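You operate a simulated robot arm through the tools that you are given. There is no shell and no other tool. Be economical: measure what you need, move in short steps, check, and stop when the job is done.

You run a simulated two-armed robot. Do the job below in one go: nothing can be reset, and whatever is moved stays where it is left.

JOB
Hone the clamped green-capped strip clean and prove its burr under the lens.
Fine: grey honing pad, back on its mat; the display must read the limit or less; lens aside and lamp off; the strip stays clamped; the other rusty strip is left as it is.

It is judged by the outcome, as a careful person would: the job done as asked, and still so three seconds after it is handed in. It fails if anything else is knocked over, pushed out of place, dropped, spilled or broken.

ROBOT AND FRAMES
Two 7-joint arms with two-finger parallel grippers on one trunk, on a base that drives. Base frame: it is fixed to the floor where the robot stands at the start and does not move with it; the origin is under the middle of the robot, x ahead of it, y to its left, z up. Readings come in m, rad, newtons and seconds.
The left shoulder is at the start at [0.05, 0.168, 1.207], the right one opposite. With the tool pointing down near the work surface each hand reaches from about 0.2 to 0.66 m from the robot's upright axis, wherever it stands, measured 20 degrees to its own side. Places, roughly: honing pad mat [0.7, 0, 0.9]; edge lamp switch [0.7, 0.3, 0.9]; lens arm [0.6, 0, 1]; edge viewer clamp lever [0.4, 0.1, 0.9]; black-capped strip [0.5, 1.25, 1]. Payload 1.57 kg a hand.
The TCP of each hand is the grasp point between the finger pads, 0.03 m short of the fingertips. In the tool frame z runs along the fingers and y along their closing line. Largest opening 0.08 m; finger width 0.017, thickness 0.012; the body of the gripper, 0.04 by 0.082 m, starts 0.08 m behind the TCP.
Orientation is that of the tool frame in the base frame, as [roll, pitch, yaw] about the fixed x, y, z axes, in that order (R = Rz(yaw) Ry(pitch) Rx(roll)). With the fingers straight down and closing along the base's y, the tool's x points along the base's -x, its y along +y and its z along -z.

CONTROLS
- The arms move only by the tool jog_arm. It takes "left_series", "right_series" or both (then of equal length, played together; a hand with none holds still); each is text: rows parted by semicolons, each of 7 numbers parted by spaces: the gripper command, from -1 (fully open) to 1 (shut), values between in proportion, then the shift along the tool's x, y, z in m, then the turn, a rotation vector about the tool's x, y, z in rad. In form: hand dx dy dz wx wy wz; .... A call has 1 to 20 rows; each row shifts and turns the commanded pose from where the row before left it, along the tool's axes as they then stand. Each row takes 0.2 s and may step no farther than 0.05 m and 0.15 rad from the row before; otherwise, or with a gripper value out of range, the whole call is refused. A pose out of reach is approached as far as the arm can. The call stops where the force on the tool passes 40 N (or 10 N more than at its start, if that is more) or the arm is blocked; 0.2 s more then pass. The fingers move at their own pace (about 0.045 m/s each) and stop on an object; they squeeze with about 31 N. The grip force told is the motor's: it shows also when the fingers shut on nothing. Time passes only in rows, and 0.2 s behind the last, so rows that do not move let the fingers close. The reply holds the time, the measured pose of the TCP, the force on the tool along the base axes, the opening and the grip force, in the units named above and with some noise.
- Cameras (640 x 400 px; columns grow to the right, rows downward): "scene" is now at [0.1274, 0.014, 1.4181]; the picture's right is [0.14, -0.99, 0.00], its down [-0.57, -0.08, -0.82] and it looks along [0.81, 0.12, -0.57] (base axes); focal length 235 px, centre (320, 200). "left" rides on the left gripper at [0.072, 0.007, -0.122] in its tool frame; the picture's right is [-0.09, 1.00, 0.00], its down [-0.84, -0.08, -0.54] and it looks along [-0.54, -0.05, 0.84] (tool axes); focal length 238 px, centre (320, 200). "right" rides on the right gripper at [0.072, -0.006, -0.122] in its tool frame; the picture's right is [0.09, 1.00, 0.00], its down [-0.84, 0.08, -0.54] and it looks along [-0.54, 0.05, 0.84] (tool axes); focal length 238 px, centre (320, 200). There is no depth. A picture from a camera that has moved, and an enlarged one, comes with that camera's place and axes in the base frame and with its lens.
- grab_frame(camera): a new picture of that camera. It takes no simulated time.
- move_column(by): slides the trunk up (or, below 0, down) by that many m; the arms and the scene camera ride with it, the base frame stays. It gives what a move gives, with no picture.
- steer(legs): drives the robot by 1 to 6 legs, each [ahead, left, turn to the left] in m, m and rad, along the robot's own axes; the way and the turn of a leg run together, so that a leg with both is an arc; at most 1.5 m and 3.142 rad a leg. The arms and the cameras ride along, it lands a little off, and it stops where it bumps. It gives what a move gives.
- pan_tilt(pan, tilt): turns the head with the scene camera to pan (to the left, within 1.396 rad either way) and tilt (down, from -0.506 to 1.204), counted from straight ahead of the robot. It gives what a move gives.
- inspect(camera, box): a new picture of the part [left, top, right, bottom] of that camera's present view, enlarged. It takes no simulated time.
- job_done(): hands the job in; it is judged then, once.

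Go step by step. Nothing tells you exact positions but the pictures and the camera data: compare them with the known pose of the tool, close in by small moves and look again before you grip or let go. The budget is 120 turns and 108 pictures, counting those below and the enlarged ones. Unless the task says otherwise, let go and move clear before handing in.

The tools are called after "Call:" as a command line: name --argument value ..., lists and objects as JSON in quotes. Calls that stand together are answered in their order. jog_arm: Moves the arms, as the interface text tells. Its arguments: {"type":"object","properties":{"left_series":{"type":"string"},"right_series":{"type":"string"}},"required":[]} The other tools are called the same way: move_column (by) slides the trunk up or down; steer (legs) drives the base; pan_tilt (pan, tilt) turns the head that bears the scene camera; grab_frame (camera) takes a picture; inspect (camera, box) takes an enlarged picture of a part of a camera's view; job_done () hands the job in.

At the start:

```text
time: 0.0
left_tool_pos: [0.3448, 0.2235, 1.2888]
left_tcp_rot: [-3.139, 0.0, 3.14]
left_ft_force: [-0.1, 0.0, -0.2]
left_gripper_width: 0.08
left_finger_force: 0.0
right_tool_pos: [0.4024, -0.0821, 1.2894]
right_tcp_rot: [3.14, 0.001, -3.141]
right_ft_force: [-1.1, 0.7, -0.2]
right_gripper_width: 0.0801
right_finger_force: 0.0
trunk travel left (down, up): [-0.375, 0.068]
robot x, y, heading: [0.0023, -0.0004, -0.0]
head pan, tilt: [0.141, 0.611]
```

scene: 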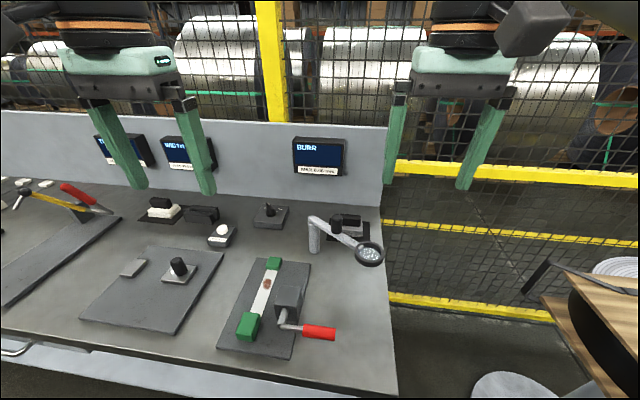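
right: 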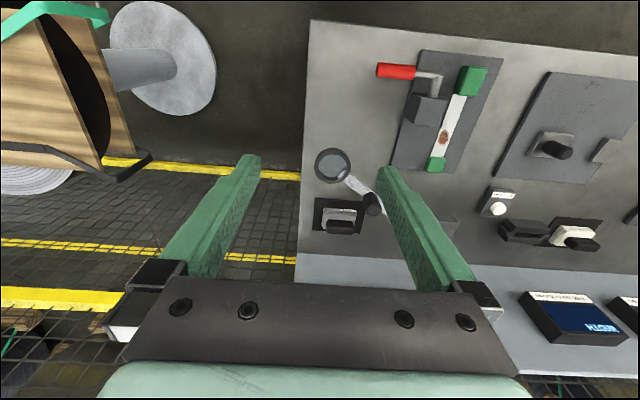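
left: 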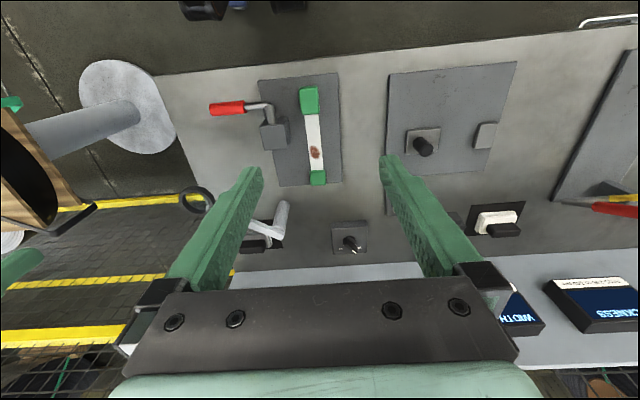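

I see a bench with the clamped green-capped strip, a lens on an arm, several pads, and displays. I'll look closer at the parts before moving.

Call:
inspect --camera "scene" --box '[200, 180, 400, 360]'

Call:
inspect --camera "scene" --box '[80, 120, 240, 260]'

Call:
inspect --camera "scene" --box '[270, 120, 370, 200]'

Call:
inspect --camera "left" --box '[160, 60, 360, 260]'

```text
2.22 times, centred on (300, 270) of scene
camera zoom: at [0.1274, 0.014, 1.4181], right [0.14, -0.99, 0.0], down [-0.57, -0.08, -0.82], along [0.81, 0.12, -0.57], focal length 523 px, centre (364, 44)
```

zoom: 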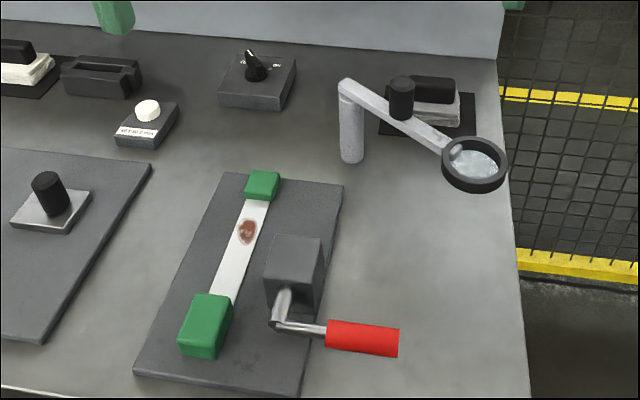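

```text
2.86 times, centred on (160, 190) of scene
camera zoom: at [0.1274, 0.014, 1.4181], right [0.14, -0.99, 0.0], down [-0.57, -0.08, -0.82], along [0.81, 0.12, -0.57], focal length 672 px, centre (777, 229)
```

zoom: 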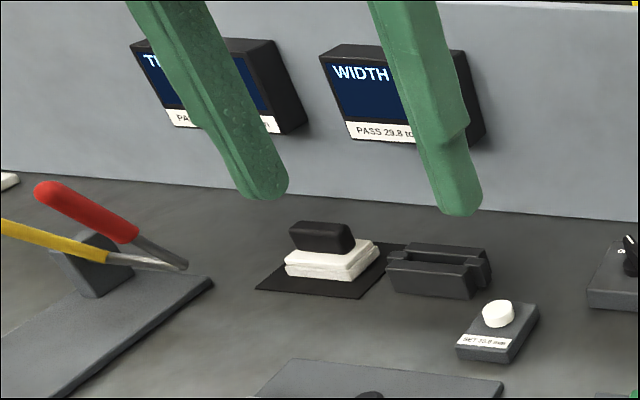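

```text
5.00 times, centred on (320, 160) of scene
camera zoom: at [0.1274, 0.014, 1.4181], right [0.14, -0.99, 0.0], down [-0.57, -0.08, -0.82], along [0.81, 0.12, -0.57], focal length 1176 px, centre (320, 400)
```

zoom: 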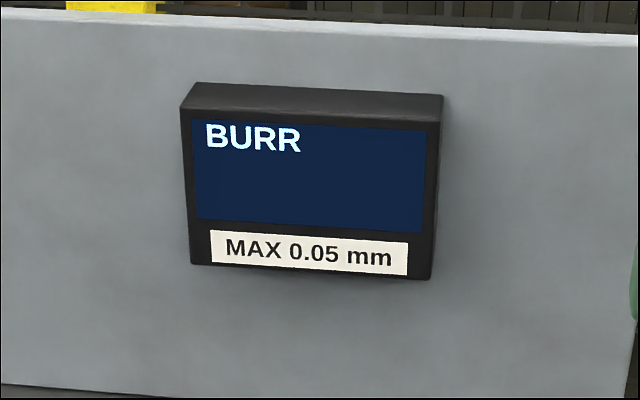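

```text
2.00 times, centred on (260, 160) of left
camera zoom: at [0.2735, 0.2305, 1.4117], right [0.09, 1.0, 0.0], down [0.84, -0.08, 0.54], along [0.54, -0.05, -0.84], focal length 477 px, centre (440, 280)
```

zoom: 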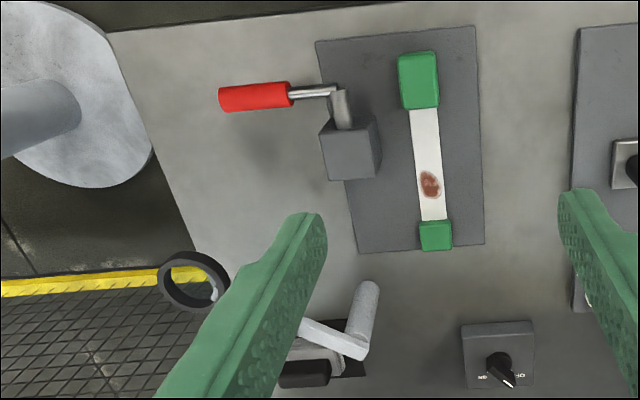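

The grey pad is near (0.72, 0.0), lens pole about (0.62, 0.10), lamp dial about (0.70, 0.26), and the strip runs along x at y≈0.2. I need to get closer, so I check the room in front of the base first.

Call:
pan_tilt --pan 0.0 --tilt 1.2

Call:
grab_frame --camera "scene"

```text
time: 1.0
left_tool_pos: [0.3446, 0.2239, 1.2895]
left_tcp_rot: [-3.139, 0.001, -3.141]
left_ft_force: [0.2, -0.2, -0.7]
left_gripper_width: 0.0798
left_finger_force: 0.0
right_tool_pos: [0.403, -0.0815, 1.2874]
right_tcp_rot: [3.141, 0.0, -3.14]
right_ft_force: [0.7, 0.1, -0.3]
right_gripper_width: 0.0798
right_finger_force: 0.2
trunk travel left (down, up): [-0.375, 0.068]
robot x, y, heading: [-0.0006, -0.0006, -0.003]
head pan, tilt: [0.0, 1.201]
```

```text
100 pictures are left
camera scene: at [0.0961, 0.0016, 1.3745], right [0.0, -1.0, 0.0], down [-0.93, 0.0, -0.36], along [0.36, 0.0, -0.93], focal length 235 px, centre (320, 200)
```

scene: 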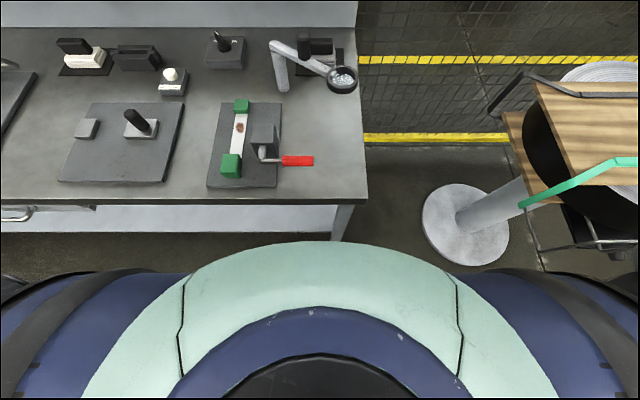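

There's a gap before the bench; I'll drive slightly left and ahead in small legs.

Call:
steer --legs '[[0, 0.1, 0], [0.07, 0, 0]]'

Call:
grab_frame --camera "scene"

```text
time: 2.8
left_tool_pos: [0.4146, 0.3242, 1.2894]
left_tcp_rot: [-3.138, -0.002, -3.141]
left_ft_force: [1.4, -0.5, 0.6]
left_gripper_width: 0.0798
left_finger_force: 0.0
right_tool_pos: [0.473, 0.0189, 1.2895]
right_tcp_rot: [3.141, 0.0, 3.141]
right_ft_force: [0.2, 0.4, -0.8]
right_gripper_width: 0.0801
right_finger_force: 0.1
trunk travel left (down, up): [-0.375, 0.068]
robot x, y, heading: [0.0724, 0.1005, 0.0]
head pan, tilt: [0.0, 1.201]
```

```text
99 pictures are left
camera scene: at [0.1673, 0.1019, 1.3744], right [0.0, -1.0, 0.0], down [-0.93, 0.0, -0.36], along [0.36, 0.0, -0.93], focal length 235 px, centre (320, 200)
```

scene: 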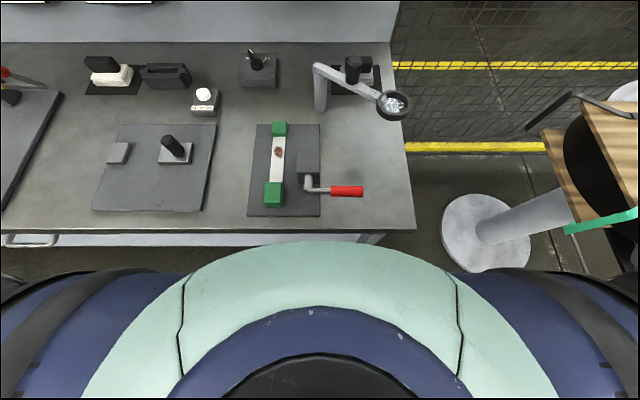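

No bump. I go ahead another 0.06 and look with the head tilted mid-way.

Call:
steer --legs '[[0.06, 0, 0]]'

Call:
pan_tilt --pan 0.0 --tilt 0.85

Call:
grab_frame --camera "scene"

Call:
grab_frame --camera "right"

Call:
grab_frame --camera "left"

```text
time: 3.8
left_tool_pos: [0.4349, 0.3245, 1.2897]
left_tcp_rot: [-3.14, -0.002, -3.139]
left_ft_force: [-0.5, -0.2, -0.1]
left_gripper_width: 0.0801
left_finger_force: 0.0
right_tool_pos: [0.4936, 0.0187, 1.2875]
right_tcp_rot: [3.14, 0.0, 3.14]
right_ft_force: [-0.2, -0.4, 1.4]
right_gripper_width: 0.0799
right_finger_force: 0.0
trunk travel left (down, up): [-0.375, 0.068]
robot x, y, heading: [0.0918, 0.1003, 0.001]
head pan, tilt: [0.0, 1.201]
stopped in leg 1: the robot was blocked; the commanded pose is now the measured one
```

```text
time: 4.6
left_tool_pos: [0.4368, 0.3243, 1.2889]
left_tcp_rot: [-3.141, -0.003, -3.141]
left_ft_force: [-0.7, 0.4, 0.4]
left_gripper_width: 0.0799
left_finger_force: 0.1
right_tool_pos: [0.4956, 0.0188, 1.2873]
right_tcp_rot: [3.141, -0.001, 3.14]
right_ft_force: [0.2, 0.2, -0.1]
right_gripper_width: 0.0799
right_finger_force: 0.1
trunk travel left (down, up): [-0.375, 0.068]
robot x, y, heading: [0.0902, 0.1034, -0.002]
head pan, tilt: [0.0, 0.85]
```

```text
98 pictures are left
camera scene: at [0.2103, 0.102, 1.3982], right [0.0, -1.0, 0.0], down [-0.75, 0.0, -0.66], along [0.66, 0.0, -0.75], focal length 235 px, centre (320, 200)
```

scene: 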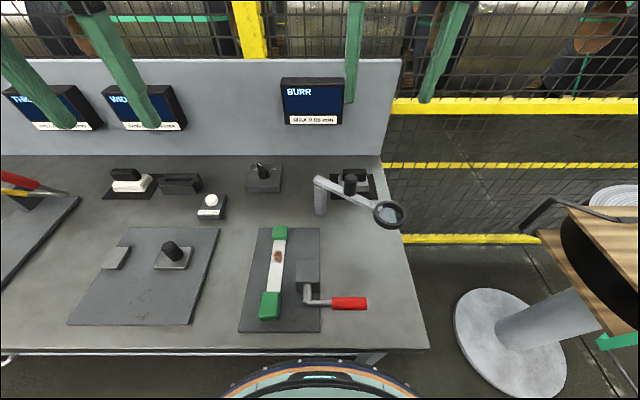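

```text
97 pictures are left
camera right: at [0.4227, 0.0116, 1.4101], right [-0.09, 1.0, 0.0], down [0.84, 0.08, 0.54], along [0.54, 0.05, -0.84], focal length 238 px, centre (320, 200)
```

right: 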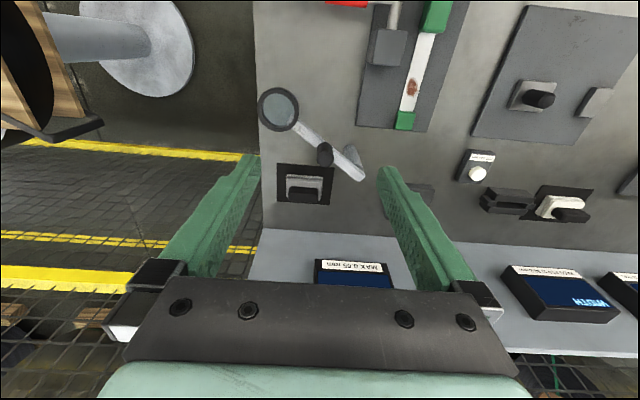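

```text
96 pictures are left
camera left: at [0.3659, 0.3309, 1.4111], right [0.09, 1.0, 0.0], down [0.84, -0.08, 0.54], along [0.54, -0.05, -0.84], focal length 238 px, centre (320, 200)
```

left: 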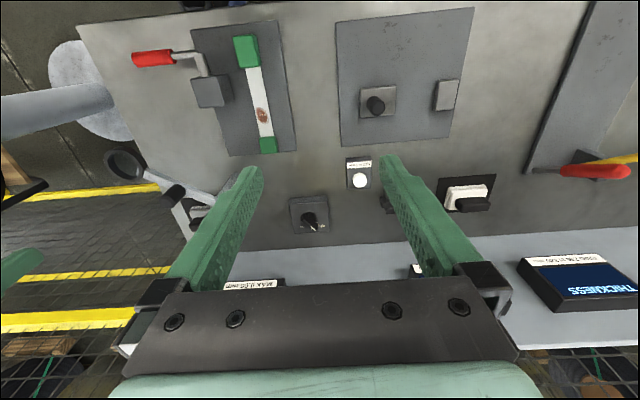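

The base bumped the bench, so I'll back off a hair and stay about here. Now I zoom on the pad with both cameras to triangulate.

Call:
steer --legs '[[-0.01, 0, 0]]'

Call:
inspect --camera "scene" --box '[230, 130, 430, 255]'

Call:
inspect --camera "right" --box '[240, 80, 440, 205]'

Call:
inspect --camera "scene" --box '[220, 215, 380, 340]'

```text
time: 5.3
left_tool_pos: [0.4266, 0.3239, 1.2881]
left_tcp_rot: [-3.138, -0.003, -3.14]
left_ft_force: [0.1, -0.4, 0.6]
left_gripper_width: 0.0798
left_finger_force: 0.2
right_tool_pos: [0.4848, 0.0178, 1.2869]
right_tcp_rot: [3.141, 0.0, 3.139]
right_ft_force: [-0.2, -1.1, 0.1]
right_gripper_width: 0.0799
right_finger_force: 0.2
trunk travel left (down, up): [-0.375, 0.068]
robot x, y, heading: [0.0814, 0.099, -0.001]
head pan, tilt: [0.0, 0.85]
```

```text
3.20 times, centred on (330, 192) of scene
camera zoom: at [0.2005, 0.102, 1.3982], right [0.0, -1.0, 0.0], down [-0.75, 0.0, -0.66], along [0.66, 0.0, -0.75], focal length 753 px, centre (288, 224)
```

zoom: 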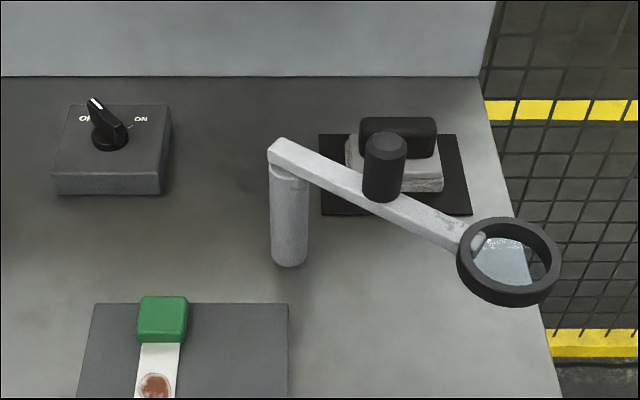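

```text
3.20 times, centred on (340, 142) of right
camera zoom: at [0.413, 0.0116, 1.4101], right [-0.09, 1.0, 0.0], down [0.84, 0.08, 0.54], along [0.54, 0.05, -0.84], focal length 763 px, centre (256, 384)
```

zoom: 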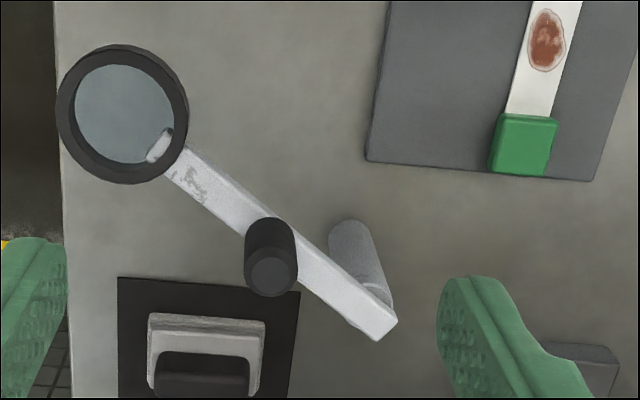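

```text
3.20 times, centred on (300, 278) of scene
camera zoom: at [0.2005, 0.102, 1.3982], right [0.0, -1.0, 0.0], down [-0.75, 0.0, -0.66], along [0.66, 0.0, -0.75], focal length 753 px, centre (384, -48)
```

zoom: 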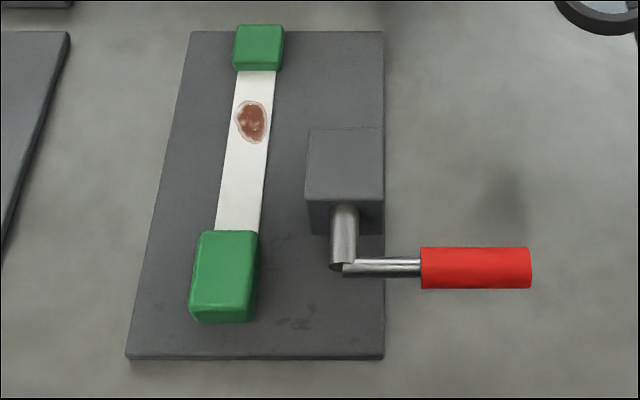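

The grey pad is centred around (0.7215, 0.00) with its bar handle along y (about 0.07 long), so I'll grip it across x. I rotate the right hand 90° and move above it, staying above the lens arm.

Call:
jog_arm --right_series "-1 0 0 0 0 0 -0.15;-1 0 0 0 0 0 -0.15;-1 0 0 0 0 0 -0.15;-1 0 0 0 0 0 -0.15;-1 0 0 0 0 0 -0.15;-1 0 0 0 0 0 -0.15;-1 0 0 0 0 0 -0.15;-1 0 0 0 0 0 -0.15;-1 0 0 0 0 0 -0.15;-1 0 0 0 0 0 -0.15;-1 0 0 0 0 0 -0.0708"

Call:
jog_arm --right_series "-1 0.0018 -0.0236 0.013 0 0 0;-1 0.0018 -0.0236 0.013 0 0 0;-1 0.0018 -0.0236 0.013 0 0 0;-1 0.0018 -0.0236 0.013 0 0 0;-1 0.0018 -0.0236 0.013 0 0 0;-1 0.0018 -0.0236 0.013 0 0 0;-1 0.0018 -0.0236 0.013 0 0 0;-1 0.0018 -0.0236 0.013 0 0 0;-1 0.0018 -0.0236 0.013 0 0 0;-1 0.0018 -0.0236 0.013 0 0 0;-1 0 0 0 0 0 0"

Call:
grab_frame --camera "scene"

Call:
grab_frame --camera "right"

```text
time: 7.7
left_tool_pos: [0.427, 0.324, 1.2883]
left_tcp_rot: [-3.141, -0.003, -3.141]
left_ft_force: [-0.3, 0.4, 0.0]
left_gripper_width: 0.08
left_finger_force: 0.0
right_tool_pos: [0.3831, 0.0516, 1.2356]
right_tcp_rot: [3.138, 0.002, -1.573]
right_ft_force: [-0.2, 0.5, 0.3]
right_gripper_width: 0.0797
right_finger_force: 0.0
right hand out of reach, approached as far as the arm can: row 7, 8, 9, 10, 11
trunk travel left (down, up): [-0.375, 0.068]
robot x, y, heading: [0.0799, 0.0986, 0.004]
head pan, tilt: [0.0, 0.85]
```

```text
time: 10.1
left_tool_pos: [0.4252, 0.3247, 1.2887]
left_tcp_rot: [-3.14, -0.004, -3.139]
left_ft_force: [0.1, 0.2, -0.4]
left_gripper_width: 0.0801
left_finger_force: 0.0
right_tool_pos: [0.4077, 0.0608, 1.1287]
right_tcp_rot: [3.142, 0.0, -1.574]
right_ft_force: [-0.5, 0.5, 0.2]
right_gripper_width: 0.08
right_finger_force: 0.1
right hand out of reach, approached as far as the arm can: row 1, 2, 3, 4, 5, 6, 7, 8, 9, 10
trunk travel left (down, up): [-0.375, 0.068]
robot x, y, heading: [0.0783, 0.0992, 0.002]
head pan, tilt: [0.0, 0.85]
```

```text
92 pictures are left
camera scene: at [0.2008, 0.102, 1.3982], right [0.0, -1.0, 0.0], down [-0.75, 0.0, -0.66], along [0.66, 0.0, -0.75], focal length 235 px, centre (320, 200)
```

scene: 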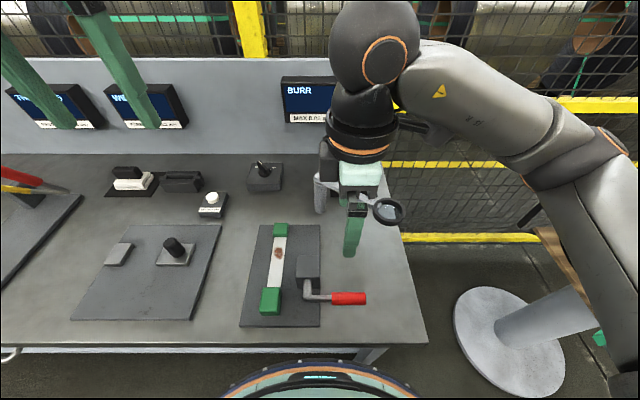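

```text
91 pictures are left
camera right: at [0.4133, -0.0118, 1.2515], right [-1.0, -0.09, 0.0], down [-0.07, 0.84, 0.54], along [-0.05, 0.54, -0.84], focal length 238 px, centre (320, 200)
```

right: 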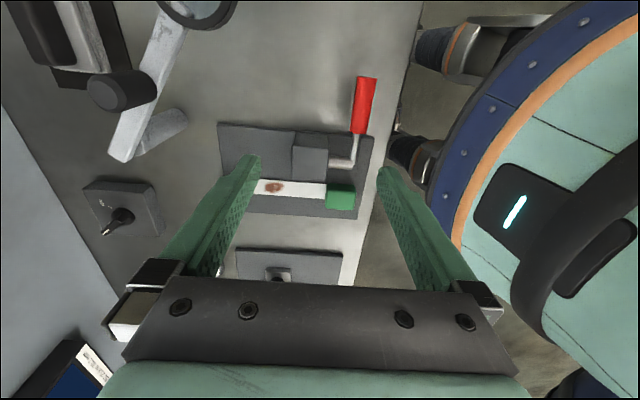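

Rotating that way hits the arm's limit. I'll raise and turn the hand back, then use the opposite quarter turn.

Call:
jog_arm --right_series "-1 0 0 -0.01 0 0 0.15;-1 0 0 -0.01 0 0 0.15;-1 0 0 -0.01 0 0 0.15;-1 0 0 -0.01 0 0 0.15;-1 0 0 -0.01 0 0 0.15"

```text
time: 11.3
left_tool_pos: [0.427, 0.3243, 1.2891]
left_tcp_rot: [-3.139, -0.005, -3.14]
left_ft_force: [-0.1, -0.6, -0.3]
left_gripper_width: 0.0802
left_finger_force: 0.1
right_tool_pos: [0.4067, 0.06, 1.1791]
right_tcp_rot: [-3.142, 0.001, -2.325]
right_ft_force: [-0.7, 0.6, -0.8]
right_gripper_width: 0.0799
right_finger_force: 0.0
trunk travel left (down, up): [-0.375, 0.068]
robot x, y, heading: [0.0846, 0.1026, 0.001]
head pan, tilt: [0.0, 0.85]
```

The command resets to the reached pose, good. Continue turning to yaw +90° in place.

Call:
jog_arm --right_series "-1 0 0 -0.01 0 0 0.1494;-1 0 0 -0.01 0 0 0.1494;-1 0 0 -0.01 0 0 0.1494;-1 0 0 -0.01 0 0 0.1494;-1 0 0 -0.01 0 0 0.1494;-1 0 0 -0.01 0 0 0.1494;-1 0 0 0 0 0 0.1494;-1 0 0 0 0 0 0.1494;-1 0 0 0 0 0 0.1494;-1 0 0 0 0 0 0.1494;-1 0 0 0 0 0 0.1494;-1 0 0 0 0 0 0.1494;-1 0 0 0 0 0 0.1494;-1 0 0 0 0 0 0.1494;-1 0 0 0 0 0 0.1494;-1 0 0 0 0 0 0.1494"

```text
time: 14.7
left_tool_pos: [0.4268, 0.3236, 1.2879]
left_tcp_rot: [-3.138, -0.003, -3.139]
left_ft_force: [0.2, 0.8, 0.6]
left_gripper_width: 0.0802
left_finger_force: 0.1
right_tool_pos: [0.4073, 0.0602, 1.2379]
right_tcp_rot: [-3.138, -0.001, 1.568]
right_ft_force: [0.3, 0.6, 0.2]
right_gripper_width: 0.0802
right_finger_force: 0.0
trunk travel left (down, up): [-0.375, 0.068]
robot x, y, heading: [0.0815, 0.0991, -0.0]
head pan, tilt: [0.0, 0.85]
```

Now over to above the pad.

Call:
jog_arm --right_series "-1 -0.005 0.0262 0.0073 0 0 0;-1 -0.005 0.0262 0.0073 0 0 0;-1 -0.005 0.0262 0.0073 0 0 0;-1 -0.005 0.0262 0.0073 0 0 0;-1 -0.005 0.0262 0.0073 0 0 0;-1 -0.005 0.0262 0.0073 0 0 0;-1 -0.005 0.0262 0.0073 0 0 0;-1 -0.005 0.0262 0.0073 0 0 0;-1 -0.005 0.0262 0.0073 0 0 0;-1 -0.005 0.0262 0.0073 0 0 0;-1 -0.005 0.0262 0.0073 0 0 0;-1 -0.005 0.0262 0.0073 0 0 0;-1 0 0 0 0 0 0"

Call:
grab_frame --camera "right"

Call:
grab_frame --camera "scene"

```text
time: 17.5
left_tool_pos: [0.4271, 0.3239, 1.2884]
left_tcp_rot: [-3.141, -0.003, -3.14]
left_ft_force: [-0.3, 0.0, 0.5]
left_gripper_width: 0.0799
left_finger_force: 0.0
right_tool_pos: [0.6827, -0.0145, 1.1382]
right_tcp_rot: [-3.139, -0.001, 1.57]
right_ft_force: [-0.1, -0.5, -0.4]
right_gripper_width: 0.08
right_finger_force: 0.1
right hand out of reach, approached as far as the arm can: row 11, 12
trunk travel left (down, up): [-0.375, 0.068]
robot x, y, heading: [0.0809, 0.0981, 0.009]
head pan, tilt: [0.0, 0.85]
```

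```text
90 pictures are left
camera right: at [0.6751, 0.0577, 1.2621], right [1.0, 0.09, 0.0], down [0.08, -0.84, 0.54], along [0.05, -0.54, -0.84], focal length 238 px, centre (320, 200)
```

right: 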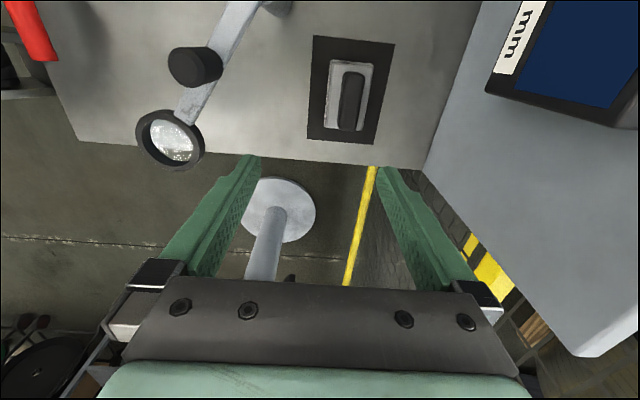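

```text
89 pictures are left
camera scene: at [0.2007, 0.1016, 1.3982], right [0.0, -1.0, 0.0], down [-0.75, 0.0, -0.66], along [0.66, 0.0, -0.75], focal length 235 px, centre (320, 200)
```

scene: 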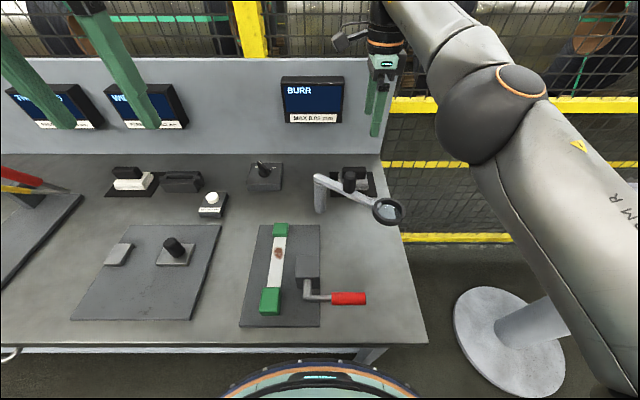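

Reach runs out at this height; reach should improve lower down. I'll inspect the pad from here for its exact place, then descend beside/over it.

Call:
inspect --camera "right" --box '[290, 20, 418, 100]'

Call:
inspect --camera "right" --box '[290, 80, 418, 160]'

Call:
jog_arm --right_series "-1 0 0 0.02 0 0 0;-1 0.002 0.005 0.02 0 0 0;-1 0.002 0.005 0.02 0 0 0;-1 0.002 0.005 0.02 0 0 0;-1 0.005 0.005 0 0 0 0;-1 0.005 0.005 0 0 0 0;-1 0 0.005 0 0 0 0;-1 0 0.007 0 0 0 0;-1 0 0 0 0 0 0"

```text
5.00 times, centred on (354, 60) of right
camera zoom: at [0.6751, 0.0577, 1.2621], right [1.0, 0.09, 0.0], down [0.08, -0.84, 0.54], along [0.05, -0.54, -0.84], focal length 1192 px, centre (150, 900)
```

zoom: 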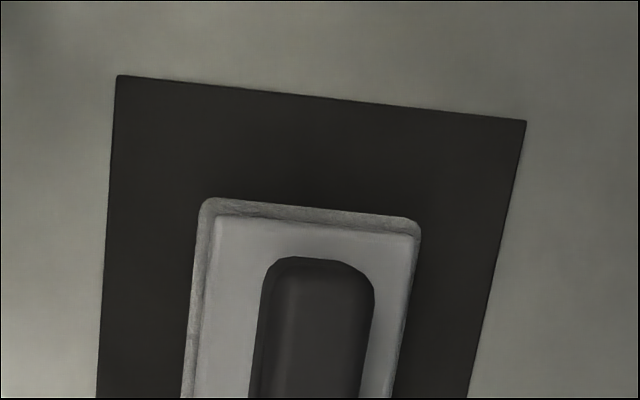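

```text
5.00 times, centred on (354, 120) of right
camera zoom: at [0.6751, 0.0577, 1.2621], right [1.0, 0.09, 0.0], down [0.08, -0.84, 0.54], along [0.05, -0.54, -0.84], focal length 1192 px, centre (150, 600)
```

zoom: 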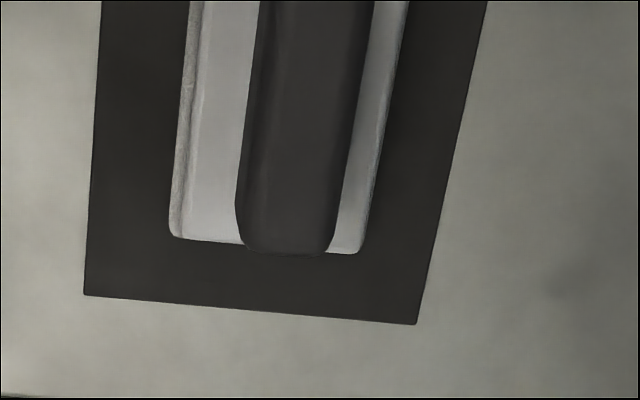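

```text
time: 19.5
left_tool_pos: [0.4272, 0.324, 1.289]
left_tcp_rot: [-3.139, -0.002, -3.14]
left_ft_force: [-0.1, -0.1, 0.0]
left_gripper_width: 0.0801
left_finger_force: 0.1
right_tool_pos: [0.6948, -0.0021, 1.0587]
right_tcp_rot: [-3.139, 0.0, 1.57]
right_ft_force: [0.3, -0.3, -0.3]
right_gripper_width: 0.0802
right_finger_force: 0.0
right hand out of reach, approached as far as the arm can: row 1, 3, 4, 5, 6, 7, 8
trunk travel left (down, up): [-0.375, 0.068]
robot x, y, heading: [0.08, 0.1002, -0.002]
head pan, tilt: [0.0, 0.85]
```

The handle centre is about (0.718, 0.004). I'm 2 cm short, so I lower the trunk a bit to bring the shoulder closer to wrist level.

Call:
move_column --by -0.05

Call:
jog_arm --right_series "-1 0 0.005 0 0 0 0;-1 0.001 0.005 0 0 0 0;-1 0.001 0.005 0 0 0 0;-1 0.002 0.005 0 0 0 0;-1 0.002 0.003 0 0 0 0;-1 0 0 0 0 0 0"

Call:
grab_frame --camera "scene"

Call:
grab_frame --camera "right"

```text
time: 20.5
left_tool_pos: [0.4276, 0.3242, 1.2399]
left_tcp_rot: [-3.14, -0.002, -3.138]
left_ft_force: [0.3, 0.4, 0.3]
left_gripper_width: 0.0803
left_finger_force: 0.0
right_tool_pos: [0.6947, -0.0041, 1.0095]
right_tcp_rot: [-3.138, -0.001, 1.57]
right_ft_force: [0.0, 1.3, -0.1]
right_gripper_width: 0.0801
right_finger_force: 0.0
trunk travel left (down, up): [-0.325, 0.118]
robot x, y, heading: [0.0829, 0.1014, -0.001]
head pan, tilt: [0.0, 0.85]
```

```text
time: 21.9
left_tool_pos: [0.427, 0.3237, 1.2392]
left_tcp_rot: [-3.14, -0.004, 3.141]
left_ft_force: [0.4, -0.1, -0.2]
left_gripper_width: 0.08
left_finger_force: 0.0
right_tool_pos: [0.695, -0.0031, 1.0091]
right_tcp_rot: [-3.139, 0.001, 1.571]
right_ft_force: [-0.9, 0.4, -0.6]
right_gripper_width: 0.08
right_finger_force: 0.0
right hand out of reach, approached as far as the arm can: row 1, 2, 3, 4, 5
trunk travel left (down, up): [-0.325, 0.118]
robot x, y, heading: [0.0787, 0.0956, 0.003]
head pan, tilt: [0.0, 0.85]
```

```text
86 pictures are left
camera scene: at [0.2008, 0.102, 1.3482], right [0.0, -1.0, 0.0], down [-0.75, 0.0, -0.66], along [0.66, 0.0, -0.75], focal length 235 px, centre (320, 200)
```

scene: 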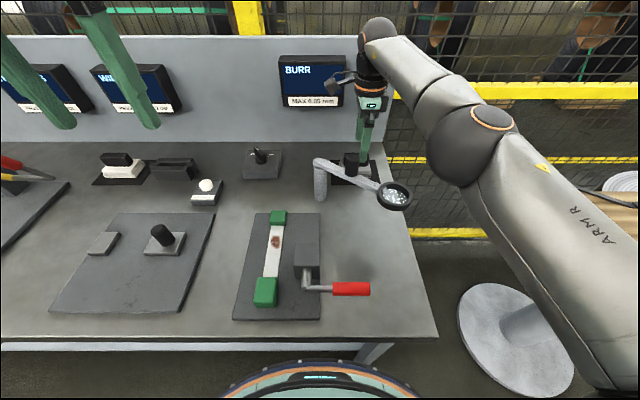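

```text
85 pictures are left
camera right: at [0.6882, 0.0694, 1.1315], right [1.0, 0.09, 0.0], down [0.08, -0.84, 0.54], along [0.05, -0.54, -0.84], focal length 238 px, centre (320, 200)
```

right: 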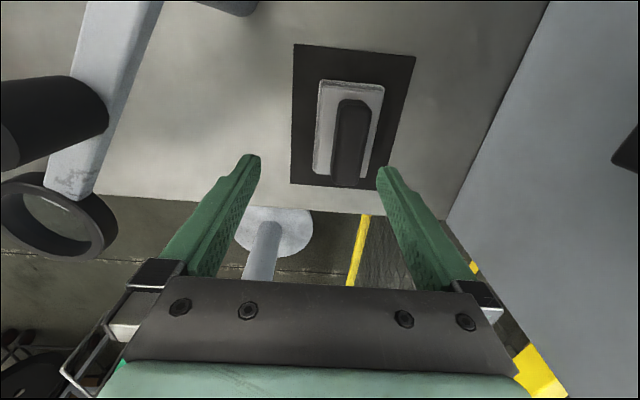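

Still 2 cm short: the shoulder is too far. I'll raise the trunk clear and turn the robot left, which brings the right shoulder forward.

Call:
move_column --by 0.1

Call:
steer --legs '[[-0.02, 0, 0], [0, 0, 0.35]]'

Call:
grab_frame --camera "scene"

```text
time: 23.2
left_tool_pos: [0.4272, 0.3243, 1.3386]
left_tcp_rot: [-3.14, -0.004, -3.14]
left_ft_force: [0.9, 0.3, 0.7]
left_gripper_width: 0.08
left_finger_force: 0.1
right_tool_pos: [0.6951, -0.0024, 1.1085]
right_tcp_rot: [-3.141, -0.002, 1.572]
right_ft_force: [-0.4, 1.2, 0.4]
right_gripper_width: 0.08
right_finger_force: 0.0
trunk travel left (down, up): [-0.425, 0.018]
robot x, y, heading: [0.0833, 0.1001, -0.002]
head pan, tilt: [0.0, 0.85]
```

```text
time: 25.1
left_tool_pos: [0.3111, 0.4275, 1.3389]
left_tcp_rot: [-3.141, -0.004, -2.797]
left_ft_force: [-0.4, -0.1, -0.2]
left_gripper_width: 0.08
left_finger_force: 0.0
right_tool_pos: [0.6731, 0.2112, 1.1087]
right_tcp_rot: [3.141, 0.001, 1.914]
right_ft_force: [0.0, 0.4, 1.1]
right_gripper_width: 0.08
right_finger_force: 0.0
trunk travel left (down, up): [-0.425, 0.018]
robot x, y, heading: [0.0619, 0.1013, 0.341]
head pan, tilt: [0.0, 0.85]
```

```text
84 pictures are left
camera scene: at [0.1735, 0.1422, 1.4482], right [0.34, -0.94, 0.0], down [-0.71, -0.25, -0.66], along [0.62, 0.22, -0.75], focal length 235 px, centre (320, 200)
```

scene: 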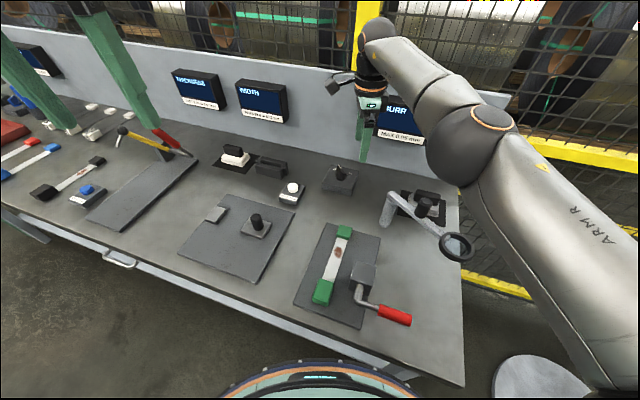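

Turned fine. I nudge ahead, realign the hand, and bring it over the pad.

Call:
steer --legs '[[0.014, -0.005, 0]]'

Call:
jog_arm --right_series "-1 0 0 0 0 0 0.114;-1 0 0 0 0 0 0.114;-1 0 0 0 0 0 0.114;-1 -0.03 0 0 0 0 0;-1 -0.03 0 0 0 0 0;-1 -0.03 0 0 0 0 0;-1 -0.03 0 0 0 0 0;-1 -0.03 0 0 0 0 0;-1 -0.03 0 0 0 0 0;-1 -0.03 0 0 0 0 0;-1 0 0.01 0 0 0 0;-1 0 0.01 0 0 0 0;-1 0 0.01 0 0 0 0;-1 0 0 0 0 0 0"

```text
time: 25.8
left_tool_pos: [0.3255, 0.4272, 1.3381]
left_tcp_rot: [-3.139, -0.004, -2.795]
left_ft_force: [-0.7, 0.6, 0.1]
left_gripper_width: 0.0801
left_finger_force: 0.0
right_tool_pos: [0.6886, 0.2107, 1.1088]
right_tcp_rot: [-3.141, 0.001, 1.915]
right_ft_force: [-0.8, 0.1, -0.4]
right_gripper_width: 0.0797
right_finger_force: 0.1
trunk travel left (down, up): [-0.425, 0.018]
robot x, y, heading: [0.0752, 0.1028, 0.35]
head pan, tilt: [0.0, 0.85]
```

```text
time: 28.8
left_tool_pos: [0.3253, 0.4282, 1.3385]
left_tcp_rot: [-3.141, -0.002, -2.795]
left_ft_force: [-0.2, -0.5, -0.1]
left_gripper_width: 0.08
left_finger_force: 0.2
right_tool_pos: [0.7192, 0.0009, 1.1093]
right_tcp_rot: [-3.14, 0.001, 1.571]
right_ft_force: [0.2, 0.0, 0.3]
right_gripper_width: 0.0799
right_finger_force: 0.2
trunk travel left (down, up): [-0.425, 0.018]
robot x, y, heading: [0.071, 0.0989, 0.347]
head pan, tilt: [0.0, 0.85]
```

Reach is good now. The hand is over the handle; check with both cameras after lowering somewhat.

Call:
jog_arm --right_series "-1 0.002 0 0.03 0 0 0;-1 0 0 0.03 0 0 0;-1 0 0 0.03 0 0 0;-1 0 0 0 0 0 0"

Call:
grab_frame --camera "right"

Call:
inspect --camera "scene" --box '[340, 130, 500, 255]'

```text
time: 29.8
left_tool_pos: [0.3252, 0.4283, 1.3388]
left_tcp_rot: [-3.14, -0.002, -2.798]
left_ft_force: [1.1, 0.3, 0.1]
left_gripper_width: 0.0799
left_finger_force: 0.0
right_tool_pos: [0.7178, 0.0048, 1.0181]
right_tcp_rot: [-3.139, 0.0, 1.574]
right_ft_force: [0.7, -0.4, 0.7]
right_gripper_width: 0.0799
right_finger_force: 0.1
trunk travel left (down, up): [-0.425, 0.018]
robot x, y, heading: [0.0785, 0.1022, 0.345]
head pan, tilt: [0.0, 0.85]
```

```text
83 pictures are left
camera right: at [0.7109, 0.0748, 1.1405], right [1.0, 0.09, 0.0], down [0.08, -0.84, 0.54], along [0.05, -0.54, -0.84], focal length 238 px, centre (320, 200)
```

right: 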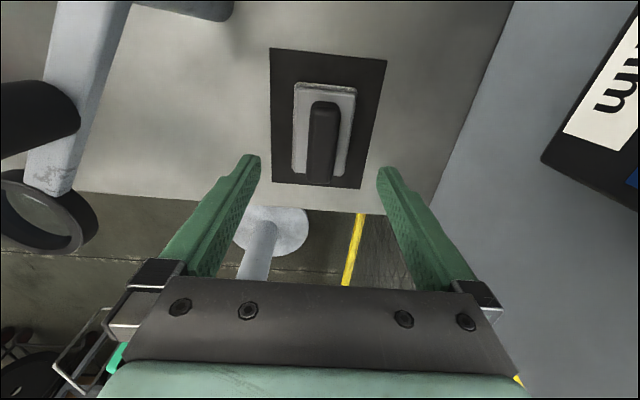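

```text
3.20 times, centred on (420, 192) of scene
camera zoom: at [0.1878, 0.142, 1.4482], right [0.34, -0.94, 0.0], down [-0.71, -0.25, -0.66], along [0.62, 0.22, -0.75], focal length 753 px, centre (0, 224)
```

zoom: 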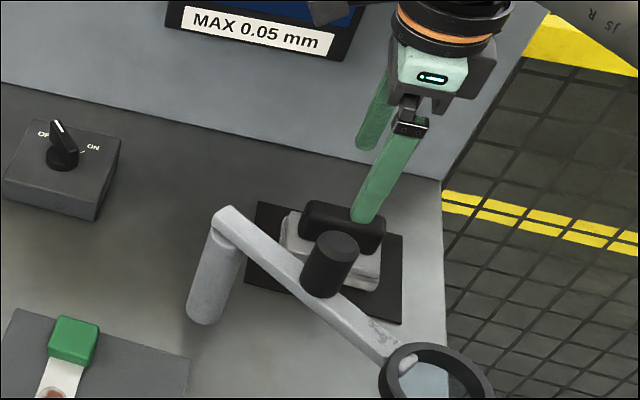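

Fingers straddle the handle (top ≈0.955). Descend 5 cm and look.

Call:
jog_arm --right_series "-1 0 0 0.02 0 0 0;-1 0 0.001 0.02 0 0 0;-1 0 0 0.012 0 0 0;-1 0 0 0 0 0 0"

Call:
inspect --camera "scene" --box '[360, 150, 460, 230]'

Call:
grab_frame --camera "right"

```text
time: 30.8
left_tool_pos: [0.3258, 0.4284, 1.3384]
left_tcp_rot: [-3.14, -0.003, -2.797]
left_ft_force: [-0.4, -0.1, 0.2]
left_gripper_width: 0.08
left_finger_force: 0.1
right_tool_pos: [0.718, 0.0035, 0.9679]
right_tcp_rot: [-3.141, -0.002, 1.574]
right_ft_force: [-0.1, 0.0, -1.1]
right_gripper_width: 0.0801
right_finger_force: 0.1
trunk travel left (down, up): [-0.425, 0.018]
robot x, y, heading: [0.0777, 0.0956, 0.344]
head pan, tilt: [0.0, 0.85]
```

```text
5.00 times, centred on (410, 190) of scene
camera zoom: at [0.188, 0.142, 1.4482], right [0.34, -0.94, 0.0], down [-0.71, -0.25, -0.66], along [0.62, 0.22, -0.75], focal length 1176 px, centre (-130, 250)
```

zoom: 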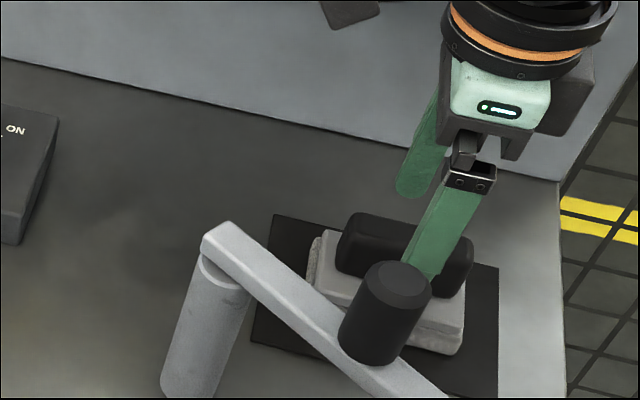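

```text
80 pictures are left
camera right: at [0.7109, 0.0745, 1.0895], right [1.0, 0.1, 0.0], down [0.08, -0.84, 0.54], along [0.05, -0.54, -0.84], focal length 238 px, centre (320, 200)
```

right: 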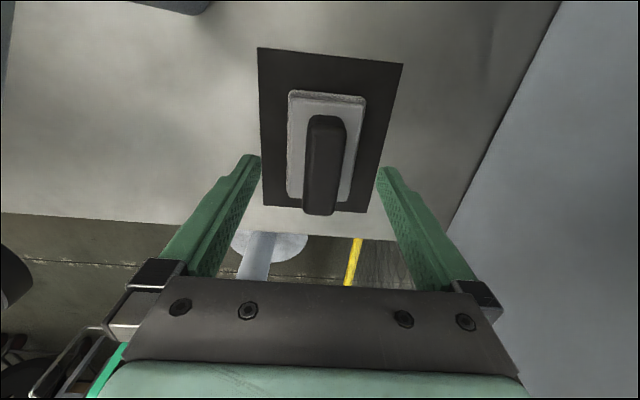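

Aligned. Descend another 1.2 cm and close on the handle.

Call:
jog_arm --right_series "-1 0 0 0.006 0 0 0;-1 0 0 0.006 0 0 0;-1 0 0 0 0 0 0"

Call:
jog_arm --right_series "1 0 0 0 0 0 0;1 0 0 0 0 0 0;1 0 0 0 0 0 0;1 0 0 0 0 0 0;1 0 0 0 0 0 0;1 0 0 0 0 0 0"

```text
time: 31.6
left_tool_pos: [0.3251, 0.4277, 1.3376]
left_tcp_rot: [-3.141, -0.003, -2.797]
left_ft_force: [-0.3, -0.1, 0.5]
left_gripper_width: 0.0798
left_finger_force: 0.1
right_tool_pos: [0.7193, 0.0026, 0.9545]
right_tcp_rot: [-3.14, 0.0, 1.572]
right_ft_force: [1.0, 0.4, 0.7]
right_gripper_width: 0.0798
right_finger_force: 0.0
trunk travel left (down, up): [-0.425, 0.018]
robot x, y, heading: [0.0753, 0.0983, 0.345]
head pan, tilt: [0.0, 0.85]
```

```text
time: 33.0
left_tool_pos: [0.3242, 0.4286, 1.3387]
left_tcp_rot: [-3.14, -0.002, -2.795]
left_ft_force: [-0.5, -0.5, -0.8]
left_gripper_width: 0.0802
left_finger_force: 0.0
right_tool_pos: [0.7189, 0.0008, 0.9556]
right_tcp_rot: [-3.141, 0.0, 1.572]
right_ft_force: [2.9, 0.4, 1.4]
right_gripper_width: 0.0254
right_finger_force: 30.8
trunk travel left (down, up): [-0.425, 0.018]
robot x, y, heading: [0.0759, 0.1014, 0.346]
head pan, tilt: [0.0, 0.85]
```

Gripped (25 mm handle). Lift and check.

Call:
jog_arm --right_series "1 0 0 -0.02 0 0 0;1 0 0 -0.03 0 0 0;1 0 0 -0.03 0 0 0;1 0 0 -0.03 0 0 0;1 0 0 -0.03 0 0 0;1 0 0 -0.03 0 0 0;1 0 0 -0.03 0 0 0;1 0 0 0 0 0 0"

Call:
grab_frame --camera "scene"

Call:
grab_frame --camera "right"

```text
time: 34.8
left_tool_pos: [0.3249, 0.4265, 1.3383]
left_tcp_rot: [-3.14, -0.004, -2.795]
left_ft_force: [0.1, 0.0, -0.1]
left_gripper_width: 0.0801
left_finger_force: 0.1
right_tool_pos: [0.7208, 0.0011, 1.1558]
right_tcp_rot: [-3.139, -0.001, 1.574]
right_ft_force: [0.4, 0.4, -0.4]
right_gripper_width: 0.0001
right_finger_force: 21.6
trunk travel left (down, up): [-0.425, 0.018]
robot x, y, heading: [0.0771, 0.1007, 0.345]
head pan, tilt: [0.0, 0.85]
```

```text
79 pictures are left
camera scene: at [0.1882, 0.1417, 1.4482], right [0.34, -0.94, 0.0], down [-0.71, -0.25, -0.66], along [0.62, 0.22, -0.75], focal length 235 px, centre (320, 200)
```

scene: 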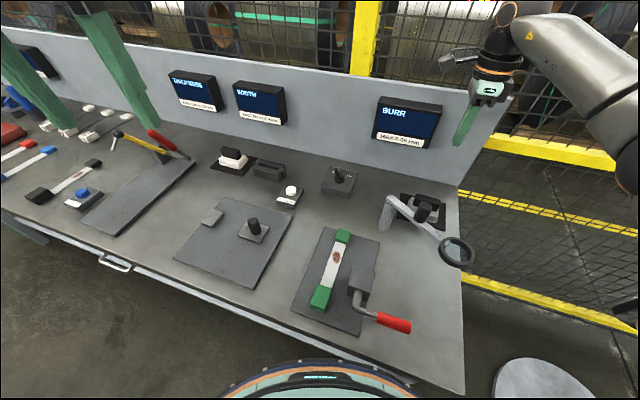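

```text
78 pictures are left
camera right: at [0.7138, 0.0732, 1.2776], right [1.0, 0.1, 0.0], down [0.08, -0.84, 0.54], along [0.05, -0.54, -0.84], focal length 238 px, centre (320, 200)
```

right: 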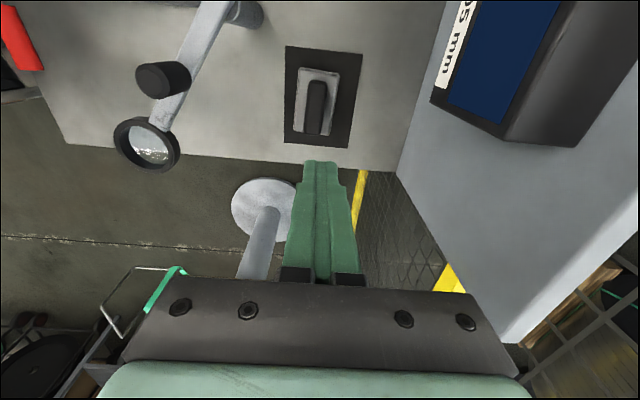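

The handle slipped out—grip too shallow; the pad is still on its mat. Look at the mat closely and regrip deeper.

Call:
inspect --camera "right" --box '[260, 30, 388, 160]'

Call:
jog_arm --right_series "-1 0 0 0.03 0 0 0;-1 0 0 0.03 0 0 0;-1 0 0 0.03 0 0 0;-1 0 0 0.03 0 0 0;-1 0 0 0.03 0 0 0;-1 0 0 0.03 0 0 0;-1 0 0 0.015 0 0 0;-1 0 0 0 0 0 0"

Call:
inspect --camera "scene" --box '[370, 150, 470, 230]'

Call:
grab_frame --camera "right"

```text
3.08 times, centred on (324, 95) of right
camera zoom: at [0.7138, 0.0732, 1.2776], right [1.0, 0.1, 0.0], down [0.08, -0.84, 0.54], along [0.05, -0.54, -0.84], focal length 733 px, centre (308, 523)
```

zoom: 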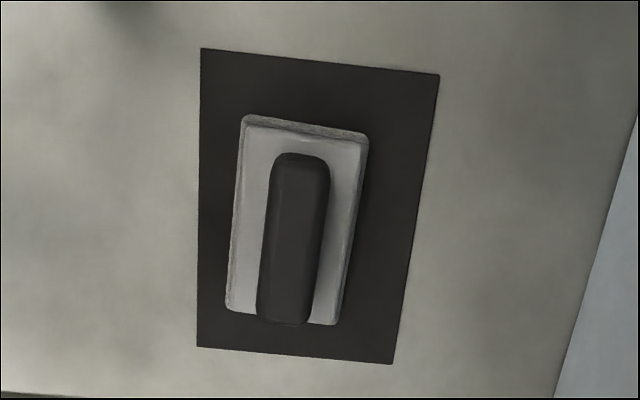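

```text
time: 36.6
left_tool_pos: [0.3249, 0.4279, 1.338]
left_tcp_rot: [-3.14, -0.003, -2.795]
left_ft_force: [-0.5, 0.3, -0.2]
left_gripper_width: 0.08
left_finger_force: 0.0
right_tool_pos: [0.7209, 0.0037, 0.9597]
right_tcp_rot: [-3.139, 0.001, 1.572]
right_ft_force: [0.3, 0.6, 0.4]
right_gripper_width: 0.0802
right_finger_force: 0.1
trunk travel left (down, up): [-0.425, 0.018]
robot x, y, heading: [0.0785, 0.0988, 0.345]
head pan, tilt: [0.0, 0.85]
```

```text
5.00 times, centred on (420, 190) of scene
camera zoom: at [0.188, 0.1419, 1.4482], right [0.34, -0.94, 0.0], down [-0.71, -0.25, -0.66], along [0.62, 0.22, -0.75], focal length 1176 px, centre (-180, 250)
```

zoom: 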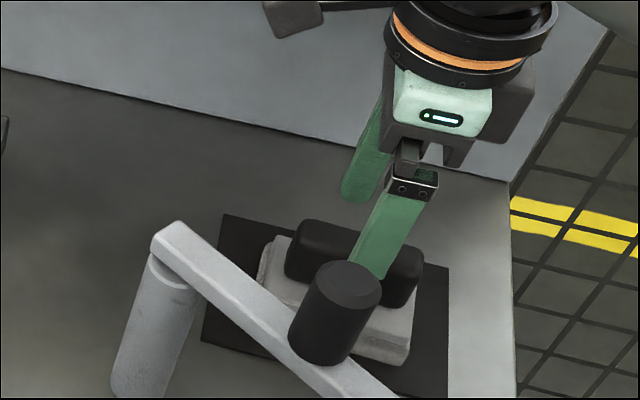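

```text
75 pictures are left
camera right: at [0.7133, 0.0752, 1.0821], right [1.0, 0.09, 0.0], down [0.08, -0.84, 0.54], along [0.05, -0.54, -0.84], focal length 238 px, centre (320, 200)
```

right: 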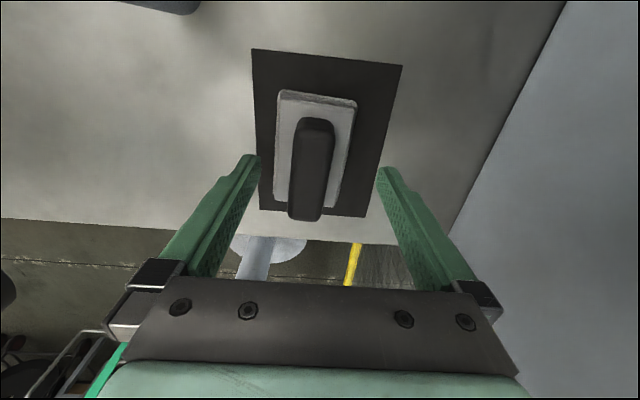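

The handle is ~4 mm nearer now. Shift and descend deeper in small steps, watching force.

Call:
jog_arm --right_series "-1 0 -0.004 0.008 0 0 0;-1 0.001 0 0.008 0 0 0;-1 0 0 0.005 0 0 0;-1 0 0 0 0 0 0"

Call:
grab_frame --camera "right"

```text
time: 37.6
left_tool_pos: [0.3246, 0.4285, 1.3385]
left_tcp_rot: [-3.14, -0.002, -2.794]
left_ft_force: [-0.5, -0.7, -0.1]
left_gripper_width: 0.0797
left_finger_force: 0.1
right_tool_pos: [0.7156, 0.0041, 0.9408]
right_tcp_rot: [-3.14, -0.001, 1.573]
right_ft_force: [-0.3, -0.7, 0.1]
right_gripper_width: 0.0799
right_finger_force: 0.1
trunk travel left (down, up): [-0.425, 0.018]
robot x, y, heading: [0.0782, 0.0962, 0.34]
head pan, tilt: [0.0, 0.85]
```

```text
74 pictures are left
camera right: at [0.7087, 0.0756, 1.0624], right [1.0, 0.09, 0.0], down [0.08, -0.84, 0.54], along [0.05, -0.54, -0.84], focal length 238 px, centre (320, 200)
```

right: 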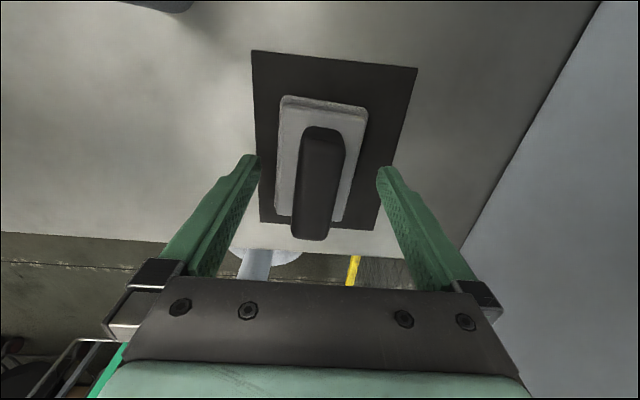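

Call:
jog_arm --right_series "-1 0 0 0.004 0 0 0;-1 0 0 0.003 0 0 0;-1 0 0 0 0 0 0"

Call:
inspect --camera "scene" --box '[380, 160, 460, 224]'

```text
time: 38.4
left_tool_pos: [0.3256, 0.4284, 1.3391]
left_tcp_rot: [-3.139, -0.002, -2.797]
left_ft_force: [-0.5, -0.3, 0.3]
left_gripper_width: 0.0801
left_finger_force: 0.0
right_tool_pos: [0.7151, 0.0047, 0.9329]
right_tcp_rot: [-3.139, 0.0, 1.574]
right_ft_force: [-0.5, 0.7, -0.7]
right_gripper_width: 0.08
right_finger_force: 0.0
trunk travel left (down, up): [-0.425, 0.018]
robot x, y, heading: [0.0793, 0.1014, 0.347]
head pan, tilt: [0.0, 0.85]
```

```text
6.25 times, centred on (420, 192) of scene
camera zoom: at [0.188, 0.1419, 1.4482], right [0.34, -0.94, 0.0], down [-0.71, -0.25, -0.66], along [0.62, 0.22, -0.75], focal length 1471 px, centre (-305, 250)
```

zoom: 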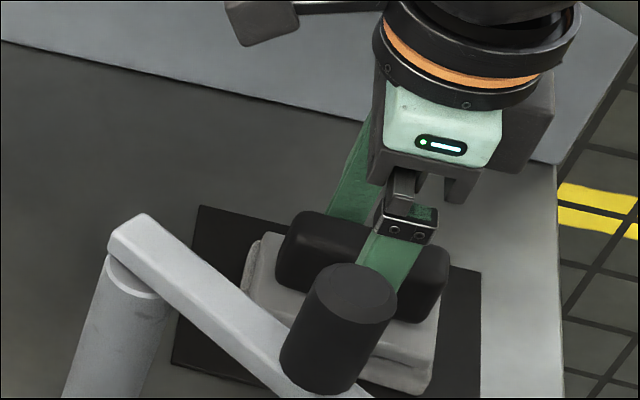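

Call:
jog_arm --right_series "1 0 0 0 0 0 0;1 0 0 0 0 0 0;1 0 0 0 0 0 0;1 0 0 0 0 0 0;1 0 0 0 0 0 0;1 0 0 0 0 0 0"

```text
time: 39.8
left_tool_pos: [0.3246, 0.4275, 1.3384]
left_tcp_rot: [-3.14, -0.002, -2.797]
left_ft_force: [-1.1, -0.2, -0.1]
left_gripper_width: 0.0802
left_finger_force: 0.0
right_tool_pos: [0.7157, 0.0041, 0.9315]
right_tcp_rot: [-3.141, -0.001, 1.572]
right_ft_force: [0.1, 0.2, 0.5]
right_gripper_width: 0.0539
right_finger_force: 30.8
trunk travel left (down, up): [-0.425, 0.018]
robot x, y, heading: [0.0767, 0.1039, 0.346]
head pan, tilt: [0.0, 0.85]
```

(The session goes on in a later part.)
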